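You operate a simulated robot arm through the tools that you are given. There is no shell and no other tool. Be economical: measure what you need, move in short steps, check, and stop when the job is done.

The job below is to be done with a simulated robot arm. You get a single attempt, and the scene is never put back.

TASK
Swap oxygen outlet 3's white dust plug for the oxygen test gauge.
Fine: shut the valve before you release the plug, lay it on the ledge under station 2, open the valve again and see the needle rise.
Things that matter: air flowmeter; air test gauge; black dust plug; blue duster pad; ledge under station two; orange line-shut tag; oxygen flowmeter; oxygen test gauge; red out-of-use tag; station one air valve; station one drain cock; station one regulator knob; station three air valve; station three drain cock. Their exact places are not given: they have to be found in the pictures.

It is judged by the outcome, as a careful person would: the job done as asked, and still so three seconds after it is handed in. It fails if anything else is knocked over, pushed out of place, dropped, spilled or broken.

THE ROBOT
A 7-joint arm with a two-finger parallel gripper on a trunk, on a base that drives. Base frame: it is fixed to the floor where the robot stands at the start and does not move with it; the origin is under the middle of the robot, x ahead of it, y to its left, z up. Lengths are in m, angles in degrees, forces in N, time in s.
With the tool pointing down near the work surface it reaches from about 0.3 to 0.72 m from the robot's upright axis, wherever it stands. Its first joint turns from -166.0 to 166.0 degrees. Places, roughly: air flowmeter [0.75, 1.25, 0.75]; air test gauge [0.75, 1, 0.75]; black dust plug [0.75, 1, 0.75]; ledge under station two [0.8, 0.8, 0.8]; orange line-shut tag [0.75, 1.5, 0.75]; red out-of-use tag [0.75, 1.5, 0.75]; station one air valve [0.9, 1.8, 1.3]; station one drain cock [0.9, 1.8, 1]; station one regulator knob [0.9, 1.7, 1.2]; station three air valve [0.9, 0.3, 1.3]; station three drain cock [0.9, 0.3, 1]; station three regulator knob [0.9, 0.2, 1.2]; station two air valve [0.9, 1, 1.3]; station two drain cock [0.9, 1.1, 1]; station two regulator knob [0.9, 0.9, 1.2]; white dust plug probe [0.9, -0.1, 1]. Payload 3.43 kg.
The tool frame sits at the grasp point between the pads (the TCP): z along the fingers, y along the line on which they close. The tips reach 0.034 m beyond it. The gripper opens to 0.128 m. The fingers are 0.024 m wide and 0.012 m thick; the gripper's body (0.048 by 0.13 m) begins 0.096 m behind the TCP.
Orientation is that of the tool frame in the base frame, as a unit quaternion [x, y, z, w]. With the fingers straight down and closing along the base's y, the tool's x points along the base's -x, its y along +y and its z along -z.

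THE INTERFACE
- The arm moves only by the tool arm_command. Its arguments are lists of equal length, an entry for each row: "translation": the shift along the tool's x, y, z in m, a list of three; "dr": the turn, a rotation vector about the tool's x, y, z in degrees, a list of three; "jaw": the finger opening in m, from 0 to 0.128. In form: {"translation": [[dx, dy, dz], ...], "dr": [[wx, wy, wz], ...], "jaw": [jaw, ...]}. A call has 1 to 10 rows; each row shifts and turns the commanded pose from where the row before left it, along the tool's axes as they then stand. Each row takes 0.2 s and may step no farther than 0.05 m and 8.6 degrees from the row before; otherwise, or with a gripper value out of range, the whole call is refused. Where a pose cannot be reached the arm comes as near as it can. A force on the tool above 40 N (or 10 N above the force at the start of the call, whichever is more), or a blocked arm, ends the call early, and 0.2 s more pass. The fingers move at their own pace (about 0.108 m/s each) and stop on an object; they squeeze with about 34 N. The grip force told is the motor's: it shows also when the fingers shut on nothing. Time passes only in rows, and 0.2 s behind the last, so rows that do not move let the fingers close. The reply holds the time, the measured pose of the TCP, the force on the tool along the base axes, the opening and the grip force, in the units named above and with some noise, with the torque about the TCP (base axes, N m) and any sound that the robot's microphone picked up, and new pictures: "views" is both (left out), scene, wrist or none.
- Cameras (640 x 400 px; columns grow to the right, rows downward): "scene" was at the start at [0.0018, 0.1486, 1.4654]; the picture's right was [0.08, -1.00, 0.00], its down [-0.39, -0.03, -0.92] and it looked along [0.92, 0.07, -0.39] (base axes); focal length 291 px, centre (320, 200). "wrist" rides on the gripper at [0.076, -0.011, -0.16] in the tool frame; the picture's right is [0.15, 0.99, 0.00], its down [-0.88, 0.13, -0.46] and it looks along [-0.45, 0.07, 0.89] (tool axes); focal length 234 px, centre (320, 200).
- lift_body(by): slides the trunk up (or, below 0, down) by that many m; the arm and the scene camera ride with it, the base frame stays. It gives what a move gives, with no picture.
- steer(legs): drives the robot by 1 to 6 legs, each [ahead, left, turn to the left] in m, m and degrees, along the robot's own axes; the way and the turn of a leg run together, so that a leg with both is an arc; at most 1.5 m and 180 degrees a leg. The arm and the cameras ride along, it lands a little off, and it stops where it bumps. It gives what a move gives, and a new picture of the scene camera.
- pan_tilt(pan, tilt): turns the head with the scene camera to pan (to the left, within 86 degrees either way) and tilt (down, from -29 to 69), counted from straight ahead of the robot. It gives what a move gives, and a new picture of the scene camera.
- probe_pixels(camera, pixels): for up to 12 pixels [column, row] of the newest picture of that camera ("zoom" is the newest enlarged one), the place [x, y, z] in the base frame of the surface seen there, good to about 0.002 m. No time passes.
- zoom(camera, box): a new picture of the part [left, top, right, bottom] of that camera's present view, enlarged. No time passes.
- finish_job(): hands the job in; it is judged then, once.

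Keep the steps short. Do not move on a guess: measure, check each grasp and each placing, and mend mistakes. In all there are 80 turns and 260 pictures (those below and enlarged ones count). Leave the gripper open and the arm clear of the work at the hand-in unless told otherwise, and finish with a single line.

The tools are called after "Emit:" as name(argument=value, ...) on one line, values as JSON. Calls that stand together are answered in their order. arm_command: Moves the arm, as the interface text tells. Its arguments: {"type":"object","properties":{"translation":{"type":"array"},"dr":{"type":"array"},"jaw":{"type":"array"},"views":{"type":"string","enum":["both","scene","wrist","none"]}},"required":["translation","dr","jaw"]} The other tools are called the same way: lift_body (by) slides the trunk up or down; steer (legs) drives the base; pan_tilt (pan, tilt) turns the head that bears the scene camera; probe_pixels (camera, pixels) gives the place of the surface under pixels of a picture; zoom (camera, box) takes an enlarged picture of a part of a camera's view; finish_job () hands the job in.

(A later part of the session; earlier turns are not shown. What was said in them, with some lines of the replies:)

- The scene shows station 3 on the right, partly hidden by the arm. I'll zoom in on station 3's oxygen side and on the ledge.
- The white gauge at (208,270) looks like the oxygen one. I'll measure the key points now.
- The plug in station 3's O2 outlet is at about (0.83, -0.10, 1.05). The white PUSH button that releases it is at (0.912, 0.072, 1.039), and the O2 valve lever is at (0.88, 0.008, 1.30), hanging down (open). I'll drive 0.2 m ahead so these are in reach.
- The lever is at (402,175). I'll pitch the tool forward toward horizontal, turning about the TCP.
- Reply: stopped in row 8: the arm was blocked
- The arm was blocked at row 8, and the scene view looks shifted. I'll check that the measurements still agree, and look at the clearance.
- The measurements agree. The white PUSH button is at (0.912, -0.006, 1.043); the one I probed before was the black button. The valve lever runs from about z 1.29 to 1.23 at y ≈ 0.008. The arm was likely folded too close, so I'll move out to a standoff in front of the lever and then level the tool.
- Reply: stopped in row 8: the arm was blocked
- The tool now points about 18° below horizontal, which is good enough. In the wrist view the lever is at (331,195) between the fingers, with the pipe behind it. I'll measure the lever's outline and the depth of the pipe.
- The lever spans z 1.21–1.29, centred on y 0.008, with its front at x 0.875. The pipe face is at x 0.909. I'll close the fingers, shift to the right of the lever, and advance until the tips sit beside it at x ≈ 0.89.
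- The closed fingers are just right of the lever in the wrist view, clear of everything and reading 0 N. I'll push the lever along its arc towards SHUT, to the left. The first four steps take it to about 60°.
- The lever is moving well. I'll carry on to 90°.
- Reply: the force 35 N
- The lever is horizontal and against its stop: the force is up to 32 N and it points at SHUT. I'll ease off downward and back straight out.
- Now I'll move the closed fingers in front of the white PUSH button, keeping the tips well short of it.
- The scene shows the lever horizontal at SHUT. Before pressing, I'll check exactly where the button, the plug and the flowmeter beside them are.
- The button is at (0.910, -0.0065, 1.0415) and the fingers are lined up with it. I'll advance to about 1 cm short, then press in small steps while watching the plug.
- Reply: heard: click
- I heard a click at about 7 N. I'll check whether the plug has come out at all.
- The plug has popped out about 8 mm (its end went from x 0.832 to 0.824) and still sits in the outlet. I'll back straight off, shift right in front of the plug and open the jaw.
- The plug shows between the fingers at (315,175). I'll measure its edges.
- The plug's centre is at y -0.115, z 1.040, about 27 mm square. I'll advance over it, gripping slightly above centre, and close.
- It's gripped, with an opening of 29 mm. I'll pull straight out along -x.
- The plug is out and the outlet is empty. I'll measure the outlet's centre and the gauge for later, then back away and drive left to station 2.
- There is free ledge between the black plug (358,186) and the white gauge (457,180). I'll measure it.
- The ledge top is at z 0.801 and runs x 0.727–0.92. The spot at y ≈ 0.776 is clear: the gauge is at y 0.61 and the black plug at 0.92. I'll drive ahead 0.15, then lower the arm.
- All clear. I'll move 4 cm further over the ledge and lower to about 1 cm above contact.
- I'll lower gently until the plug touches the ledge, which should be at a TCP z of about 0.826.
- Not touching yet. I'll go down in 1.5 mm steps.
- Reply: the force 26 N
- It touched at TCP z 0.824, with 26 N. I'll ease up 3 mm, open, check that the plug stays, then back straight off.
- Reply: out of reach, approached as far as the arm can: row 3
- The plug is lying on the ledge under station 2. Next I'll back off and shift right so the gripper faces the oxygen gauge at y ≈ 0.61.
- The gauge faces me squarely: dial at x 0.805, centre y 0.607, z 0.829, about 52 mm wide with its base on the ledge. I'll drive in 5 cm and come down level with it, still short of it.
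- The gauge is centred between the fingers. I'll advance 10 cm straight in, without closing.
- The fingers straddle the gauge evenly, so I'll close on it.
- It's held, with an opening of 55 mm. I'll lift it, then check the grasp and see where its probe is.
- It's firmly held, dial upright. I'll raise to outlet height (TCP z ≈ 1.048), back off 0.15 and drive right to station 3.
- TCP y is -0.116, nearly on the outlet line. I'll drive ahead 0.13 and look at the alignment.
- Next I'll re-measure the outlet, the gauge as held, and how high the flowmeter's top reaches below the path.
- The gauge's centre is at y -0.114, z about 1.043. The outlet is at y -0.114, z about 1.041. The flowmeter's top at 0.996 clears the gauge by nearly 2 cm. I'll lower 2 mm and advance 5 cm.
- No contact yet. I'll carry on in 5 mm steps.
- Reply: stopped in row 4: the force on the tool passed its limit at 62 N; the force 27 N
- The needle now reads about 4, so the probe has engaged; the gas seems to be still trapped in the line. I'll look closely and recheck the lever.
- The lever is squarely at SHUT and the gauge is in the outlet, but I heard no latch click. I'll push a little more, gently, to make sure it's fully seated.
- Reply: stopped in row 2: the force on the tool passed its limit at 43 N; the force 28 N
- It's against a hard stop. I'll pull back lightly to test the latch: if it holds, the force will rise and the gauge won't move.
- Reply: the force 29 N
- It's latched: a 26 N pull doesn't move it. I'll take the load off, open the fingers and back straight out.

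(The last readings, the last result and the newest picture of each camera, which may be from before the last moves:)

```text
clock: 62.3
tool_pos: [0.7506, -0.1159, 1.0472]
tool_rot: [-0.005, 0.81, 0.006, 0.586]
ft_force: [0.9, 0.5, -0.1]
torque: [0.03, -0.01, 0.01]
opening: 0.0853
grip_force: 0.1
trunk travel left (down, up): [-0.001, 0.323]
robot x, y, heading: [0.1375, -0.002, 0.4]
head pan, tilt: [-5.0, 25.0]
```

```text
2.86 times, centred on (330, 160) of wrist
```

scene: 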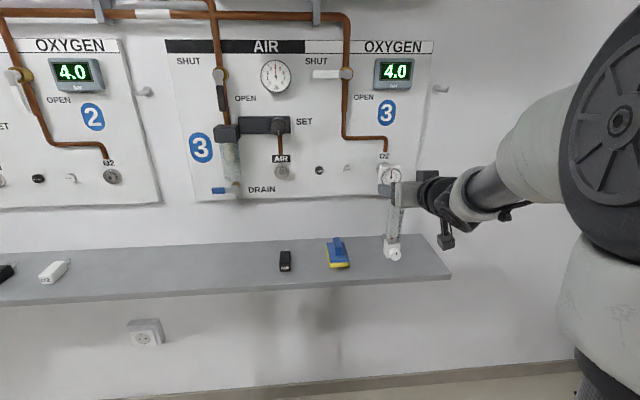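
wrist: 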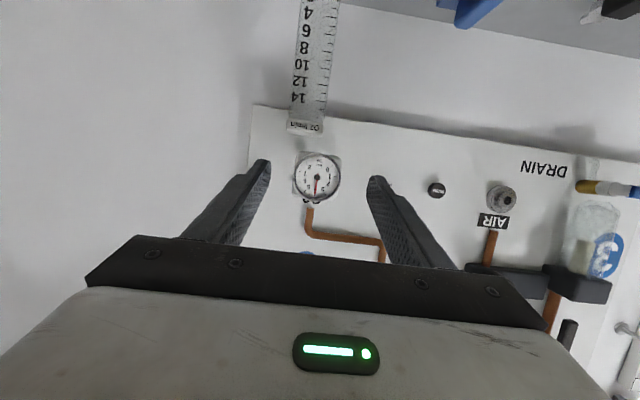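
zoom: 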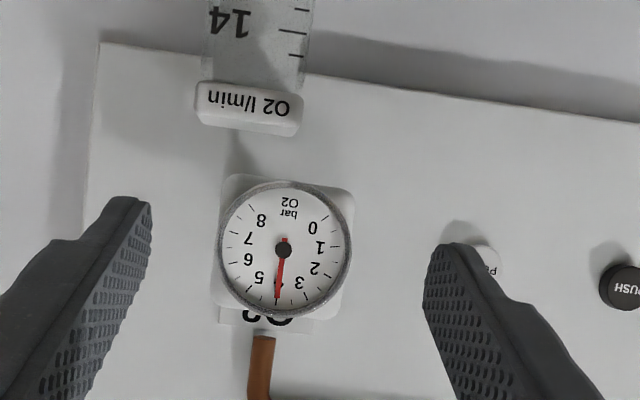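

The gauge stays in place, upright, reading 4. Next I'll reopen the valve. I'll close the fingers, raise the trunk, and go up to lever height while still well clear of the panel.

Emit:
arm_command(translation=[[0, 0, 0], [0, 0, 0]], dr=[[0, 0, 0], [0, 0, 0]], jaw=[0.03, 0.0], views="none")

Emit:
lift_body(by=0.2)

Emit:
arm_command(translation=[[-0.0254, 0, -0.0083], [-0.0254, 0, -0.0083], [-0.0254, 0, -0.0083]], dr=[[0, 0, 0], [0, 0, 0], [0, 0, 0]], jaw=[0.0, 0.0, 0.0])

```text
clock: 62.9
tool_pos: [0.7511, -0.1143, 1.0464]
tool_rot: [-0.005, 0.81, 0.005, 0.586]
ft_force: [0.0, -0.2, -0.1]
torque: [0.03, 0.0, -0.02]
opening: 0.0001
grip_force: 32.2
trunk travel left (down, up): [-0.001, 0.323]
robot x, y, heading: [0.1365, 0.0011, 0.3]
head pan, tilt: [-5.0, 25.0]
```

```text
clock: 65.0
tool_pos: [0.7504, -0.1155, 1.2475]
tool_rot: [-0.006, 0.81, 0.006, 0.587]
ft_force: [0.3, -0.4, -0.2]
torque: [0.01, -0.01, 0.02]
opening: 0.0
grip_force: 32.9
trunk travel left (down, up): [-0.201, 0.123]
robot x, y, heading: [0.1368, -0.0009, 0.2]
head pan, tilt: [-5.0, 25.0]
```

```text
clock: 65.8
tool_pos: [0.7492, -0.1169, 1.3281]
tool_rot: [-0.004, 0.81, 0.005, 0.586]
ft_force: [-0.5, -0.3, 0.5]
torque: [-0.02, 0.04, -0.04]
opening: 0.0001
grip_force: 33.1
trunk travel left (down, up): [-0.201, 0.123]
robot x, y, heading: [0.1377, -0.0008, 0.4]
head pan, tilt: [-5.0, 25.0]
```

scene: 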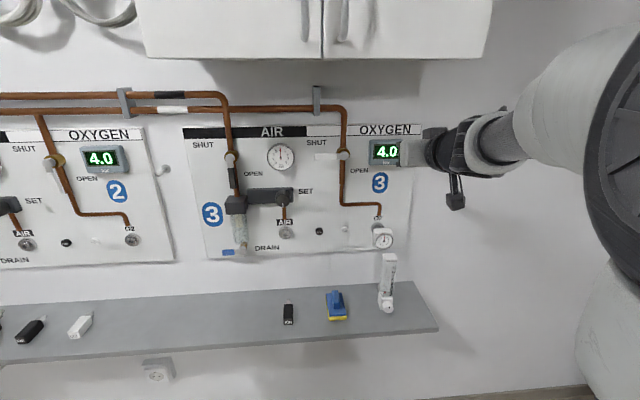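
wrist: 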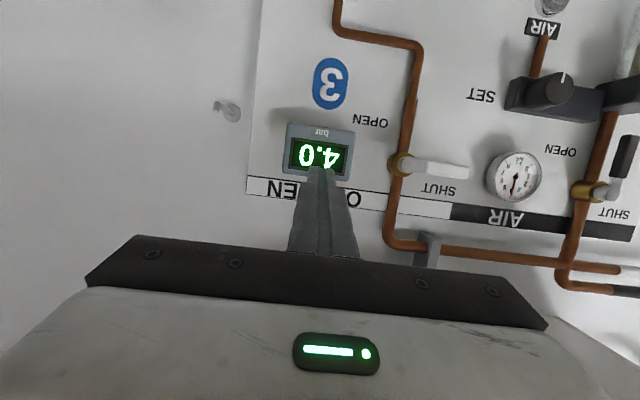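

Height is good. Now I'll drive left 0.175 and ahead 0.05, which puts the fingers above and in front of the lever. I'll measure the lever too.

Emit:
probe_pixels(camera="wrist", pixels=[[402, 164], [420, 166], [440, 168], [464, 171], [440, 162], [440, 175], [430, 245]])

Emit:
steer(legs=[[0, 0.175, 0], [0.05, 0, 0]])

Emit:
arm_command(translation=[[0, 0, 0]], dr=[[0, 0, 0]], jaw=[0.0], views="wrist")

```text
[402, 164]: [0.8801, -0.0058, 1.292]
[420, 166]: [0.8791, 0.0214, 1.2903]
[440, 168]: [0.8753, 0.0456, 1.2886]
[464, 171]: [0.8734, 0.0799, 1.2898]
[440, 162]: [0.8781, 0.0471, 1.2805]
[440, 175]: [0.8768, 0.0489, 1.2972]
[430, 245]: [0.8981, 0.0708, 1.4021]
```

```text
clock: 68.7
tool_pos: [0.798, 0.0623, 1.3274]
tool_rot: [-0.006, 0.81, 0.006, 0.586]
ft_force: [-0.9, -0.6, 0.6]
torque: [-0.02, 0.02, -0.04]
opening: 0.0
grip_force: 33.1
trunk travel left (down, up): [-0.201, 0.123]
robot x, y, heading: [0.1843, 0.1785, 0.4]
head pan, tilt: [-5.0, 25.0]
```

scene: 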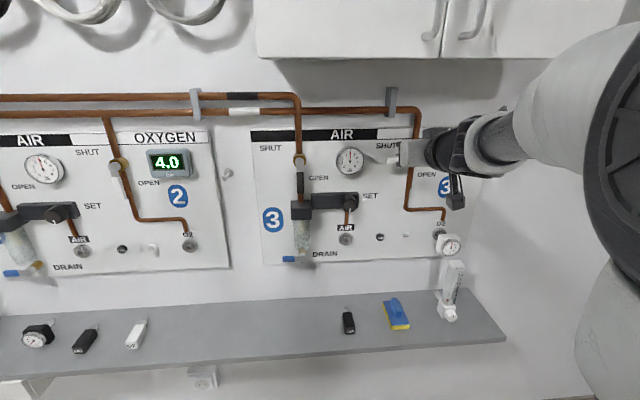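

```text
clock: 69.1
tool_pos: [0.7985, 0.0621, 1.3275]
tool_rot: [-0.006, 0.81, 0.006, 0.586]
ft_force: [0.4, -1.0, 0.1]
torque: [0.02, 0.01, -0.01]
opening: 0.0
grip_force: 32.8
trunk travel left (down, up): [-0.201, 0.123]
robot x, y, heading: [0.1858, 0.1804, 0.4]
head pan, tilt: [-5.0, 25.0]
```

wrist: 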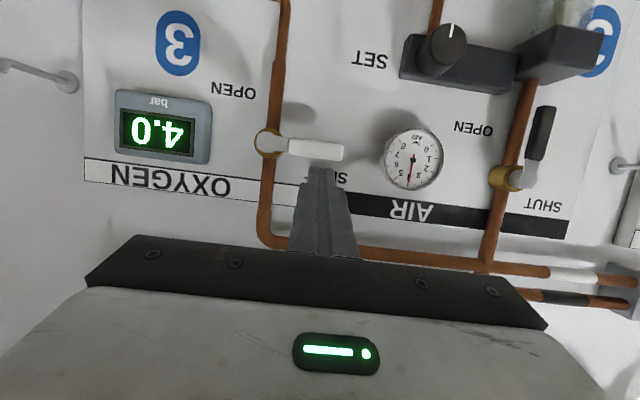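

The lever is horizontal at z 1.289 and the fingers are above it. I'll advance 6 cm over it, then push it down along its arc towards OPEN.

Emit:
arm_command(translation=[[-0.0095, -0.0005, 0.029], [-0.0095, -0.0005, 0.029], [0.0095, -0.004, 0.0031], [0.0129, 0.0037, 0.0042], [0.0135, 0, 0.0044], [0.0131, -0.0036, 0.0043], [0.0116, -0.007, 0.0038]], dr=[[0, 0, 0], [0, 0, 0], [0, 0, 0], [0, 0, 0], [0, 0, 0], [0, 0, 0], [0, 0, 0]], jaw=[0, 0, 0, 0, 0, 0, 0])

```text
clock: 70.7
tool_pos: [0.8593, 0.0517, 1.2627]
tool_rot: [-0.006, 0.811, 0.006, 0.585]
ft_force: [0.9, -0.3, 1.6]
torque: [0.0, -0.06, -0.01]
opening: 0.0001
grip_force: 32.5
trunk travel left (down, up): [-0.201, 0.123]
robot x, y, heading: [0.1836, 0.1824, 0.5]
head pan, tilt: [-5.0, 25.0]
```

scene: 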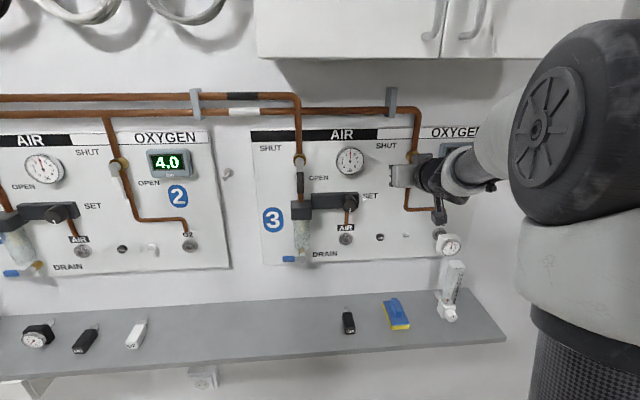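
wrist: 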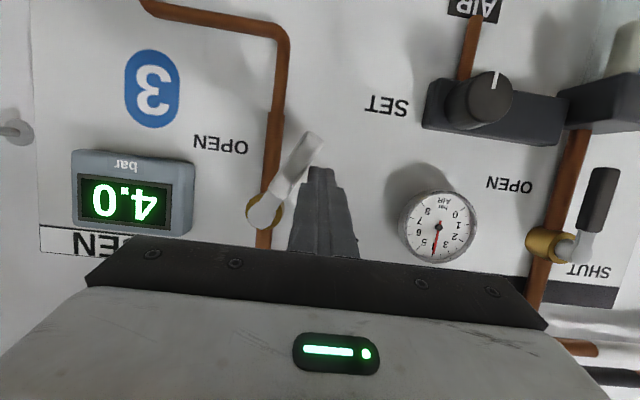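

The lever is at about 30° from vertical. I'll finish the arc.

Emit:
arm_command(translation=[[0.0096, -0.01, 0.003], [0.0067, -0.0122, 0.002], [0.0015, -0.0055, 0.0004], [0.0, -0.003, 0.0], [0, 0, 0]], dr=[[0, 0, 0], [0, 0, 0], [0, 0, 0], [0, 0, 0], [0, 0, 0]], jaw=[0, 0, 0, 0, 0])

Emit:
zoom(camera="wrist", box=[220, 100, 400, 260])

Emit:
zoom(camera="scene", box=[370, 120, 490, 330])

```text
clock: 71.9
tool_pos: [0.859, 0.0244, 1.2441]
tool_rot: [-0.008, 0.81, 0.007, 0.586]
ft_force: [-4.4, 10.2, -3.2]
torque: [-0.05, 0.01, 0.09]
opening: 0.0
grip_force: 33.2
trunk travel left (down, up): [-0.201, 0.123]
robot x, y, heading: [0.1886, 0.1805, 0.4]
head pan, tilt: [-5.0, 25.0]
```

scene: 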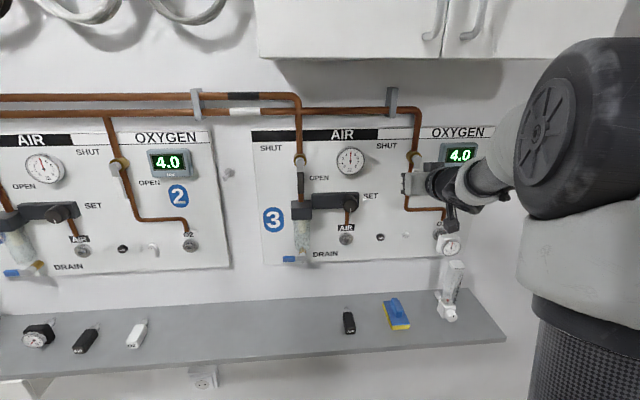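
wrist: 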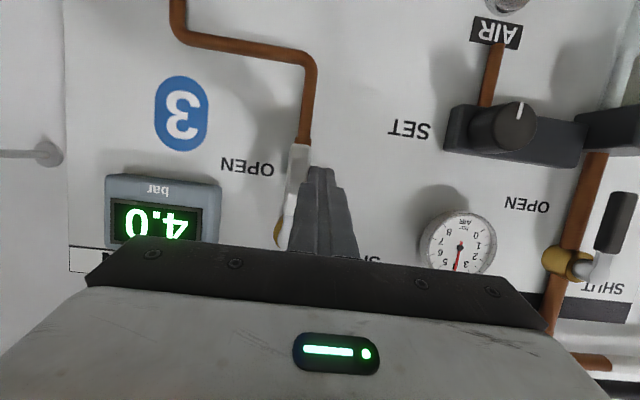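

```text
2.50 times, centred on (310, 180) of wrist
```

zoom: 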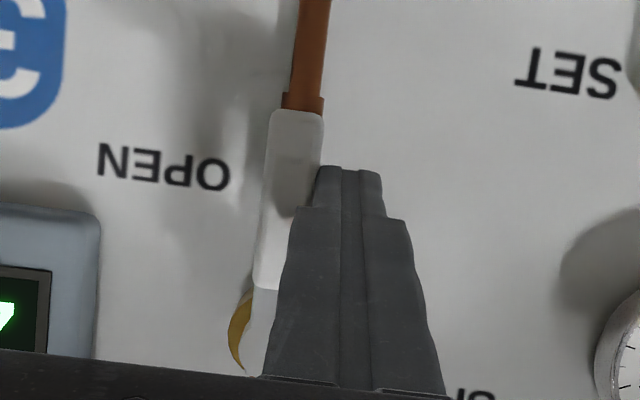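

```text
1.90 times, centred on (430, 225) of scene
```

zoom: 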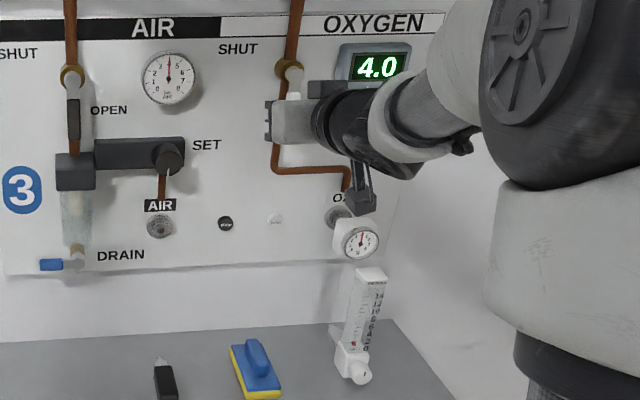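

The lever looks vertical and the force is up to 10 N. I'll nudge it 4 mm more to confirm the stop, then back away and look.

Emit:
arm_command(translation=[[0, -0.002, 0], [0, -0.002, 0], [0, 0.012, 0], [0.0095, 0, -0.0285], [0.0127, 0, -0.038], [0.0127, 0, -0.038]], dr=[[0, 0, 0], [0, 0, 0], [0, 0, 0], [0, 0, 0], [0, 0, 0], [0, 0, 0]], jaw=[0, 0, 0, 0, 0, 0])

Emit:
zoom(camera="wrist", box=[200, 80, 440, 260])

Emit:
zoom(camera="scene", box=[370, 120, 490, 330])

```text
clock: 73.3
tool_pos: [0.7496, 0.0268, 1.2439]
tool_rot: [-0.006, 0.81, 0.006, 0.587]
ft_force: [-0.4, 0.5, -0.1]
torque: [0.0, -0.04, 0.0]
opening: 0.0
grip_force: 32.6
trunk travel left (down, up): [-0.201, 0.123]
robot x, y, heading: [0.1829, 0.1794, 0.6]
head pan, tilt: [-5.0, 25.0]
```

scene: 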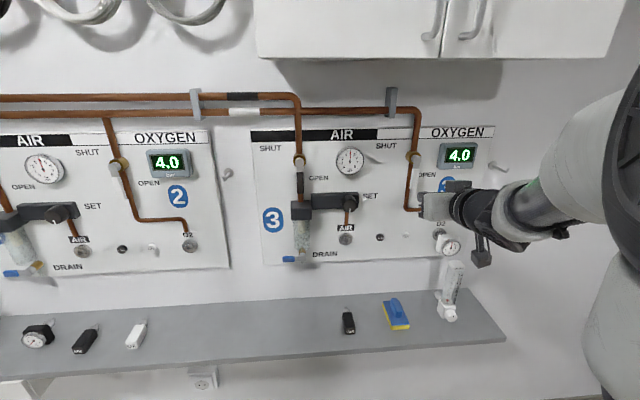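
wrist: 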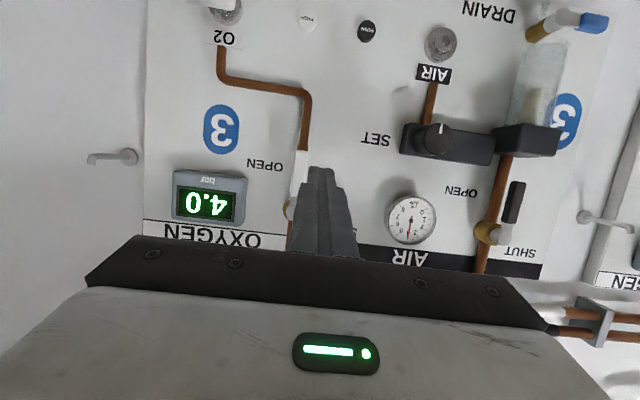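

```text
2.22 times, centred on (320, 170) of wrist
```

zoom: 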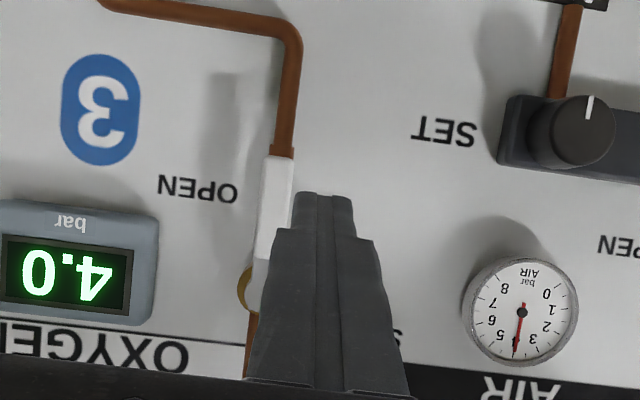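

```text
1.90 times, centred on (430, 225) of scene
```

zoom: 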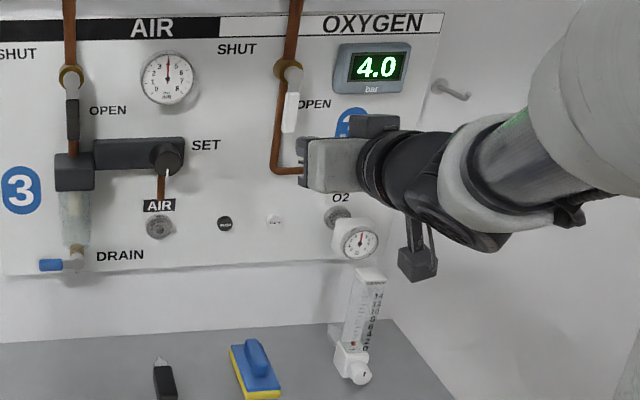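

The lever hangs straight down at OPEN. I'll drive back clear, open the gripper, and do a last check.

Emit:
steer(legs=[[-0.25, 0.1, 0]])

Emit:
arm_command(translation=[[0, 0, 0], [0, 0, 0], [0, 0, 0]], dr=[[0, 0, 0], [0, 0, 0], [0, 0, 0]], jaw=[0.05, 0.1, 0.12], views="scene")

Emit:
zoom(camera="scene", box=[320, 100, 460, 300])

Emit:
zoom(camera="wrist", box=[150, 60, 350, 180])

```text
clock: 75.2
tool_pos: [0.5035, 0.1276, 1.2436]
tool_rot: [-0.009, 0.81, 0.008, 0.586]
ft_force: [0.6, 0.1, -0.4]
torque: [0.0, 0.01, -0.01]
opening: 0.0001
grip_force: 32.7
trunk travel left (down, up): [-0.201, 0.123]
robot x, y, heading: [-0.063, 0.2761, 1.0]
head pan, tilt: [-5.0, 25.0]
```

scene: 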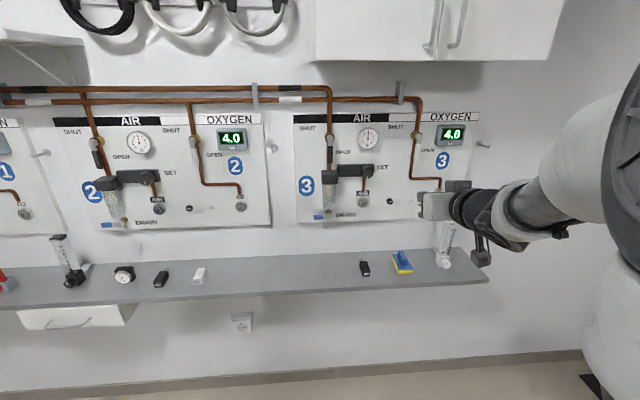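

```text
clock: 76.0
tool_pos: [0.5047, 0.1274, 1.245]
tool_rot: [-0.009, 0.81, 0.008, 0.587]
ft_force: [-0.4, 0.5, -0.2]
torque: [-0.01, 0.05, -0.02]
opening: 0.12
grip_force: 0.0
trunk travel left (down, up): [-0.201, 0.123]
robot x, y, heading: [-0.0592, 0.2762, 0.9]
head pan, tilt: [-5.0, 25.0]
```

scene: 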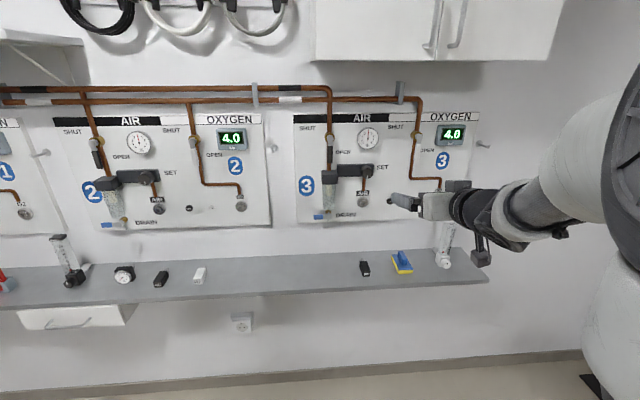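

```text
2.00 times, centred on (390, 200) of scene
```

zoom: 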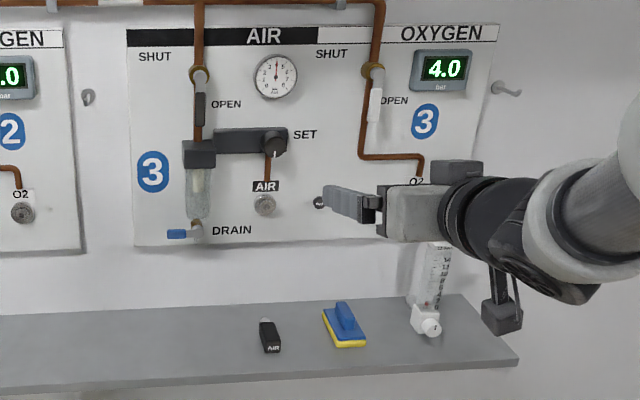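

```text
3.20 times, centred on (250, 120) of wrist
```

zoom: 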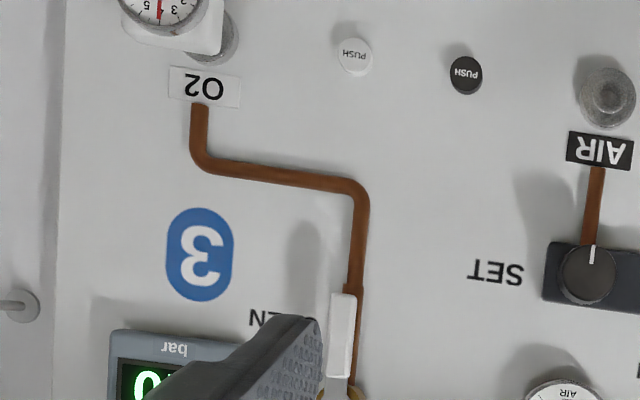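

The lever is vertical at OPEN, the plug is lying on the ledge at station 2, and the other items haven't moved. One last look at the needle.

Emit:
zoom(camera="wrist", box=[160, 0, 260, 100])

```text
4.00 times, centred on (210, 50) of wrist
```

zoom: 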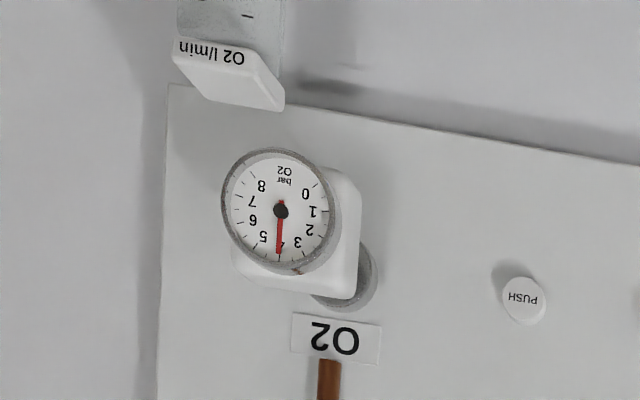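

The gauge is seated and its needle reads 4 bar with the valve open, so I'm handing in.

Emit:
finish_job()

```text
The job is handed in.
```

The oxygen test gauge is latched in outlet 3 reading 4 bar with the valve open again, and the white plug is on the ledge under station 2; the needle rose to 4 when the gauge went in, with the lever still at SHUT, so I did not see it rise on opening the valve.
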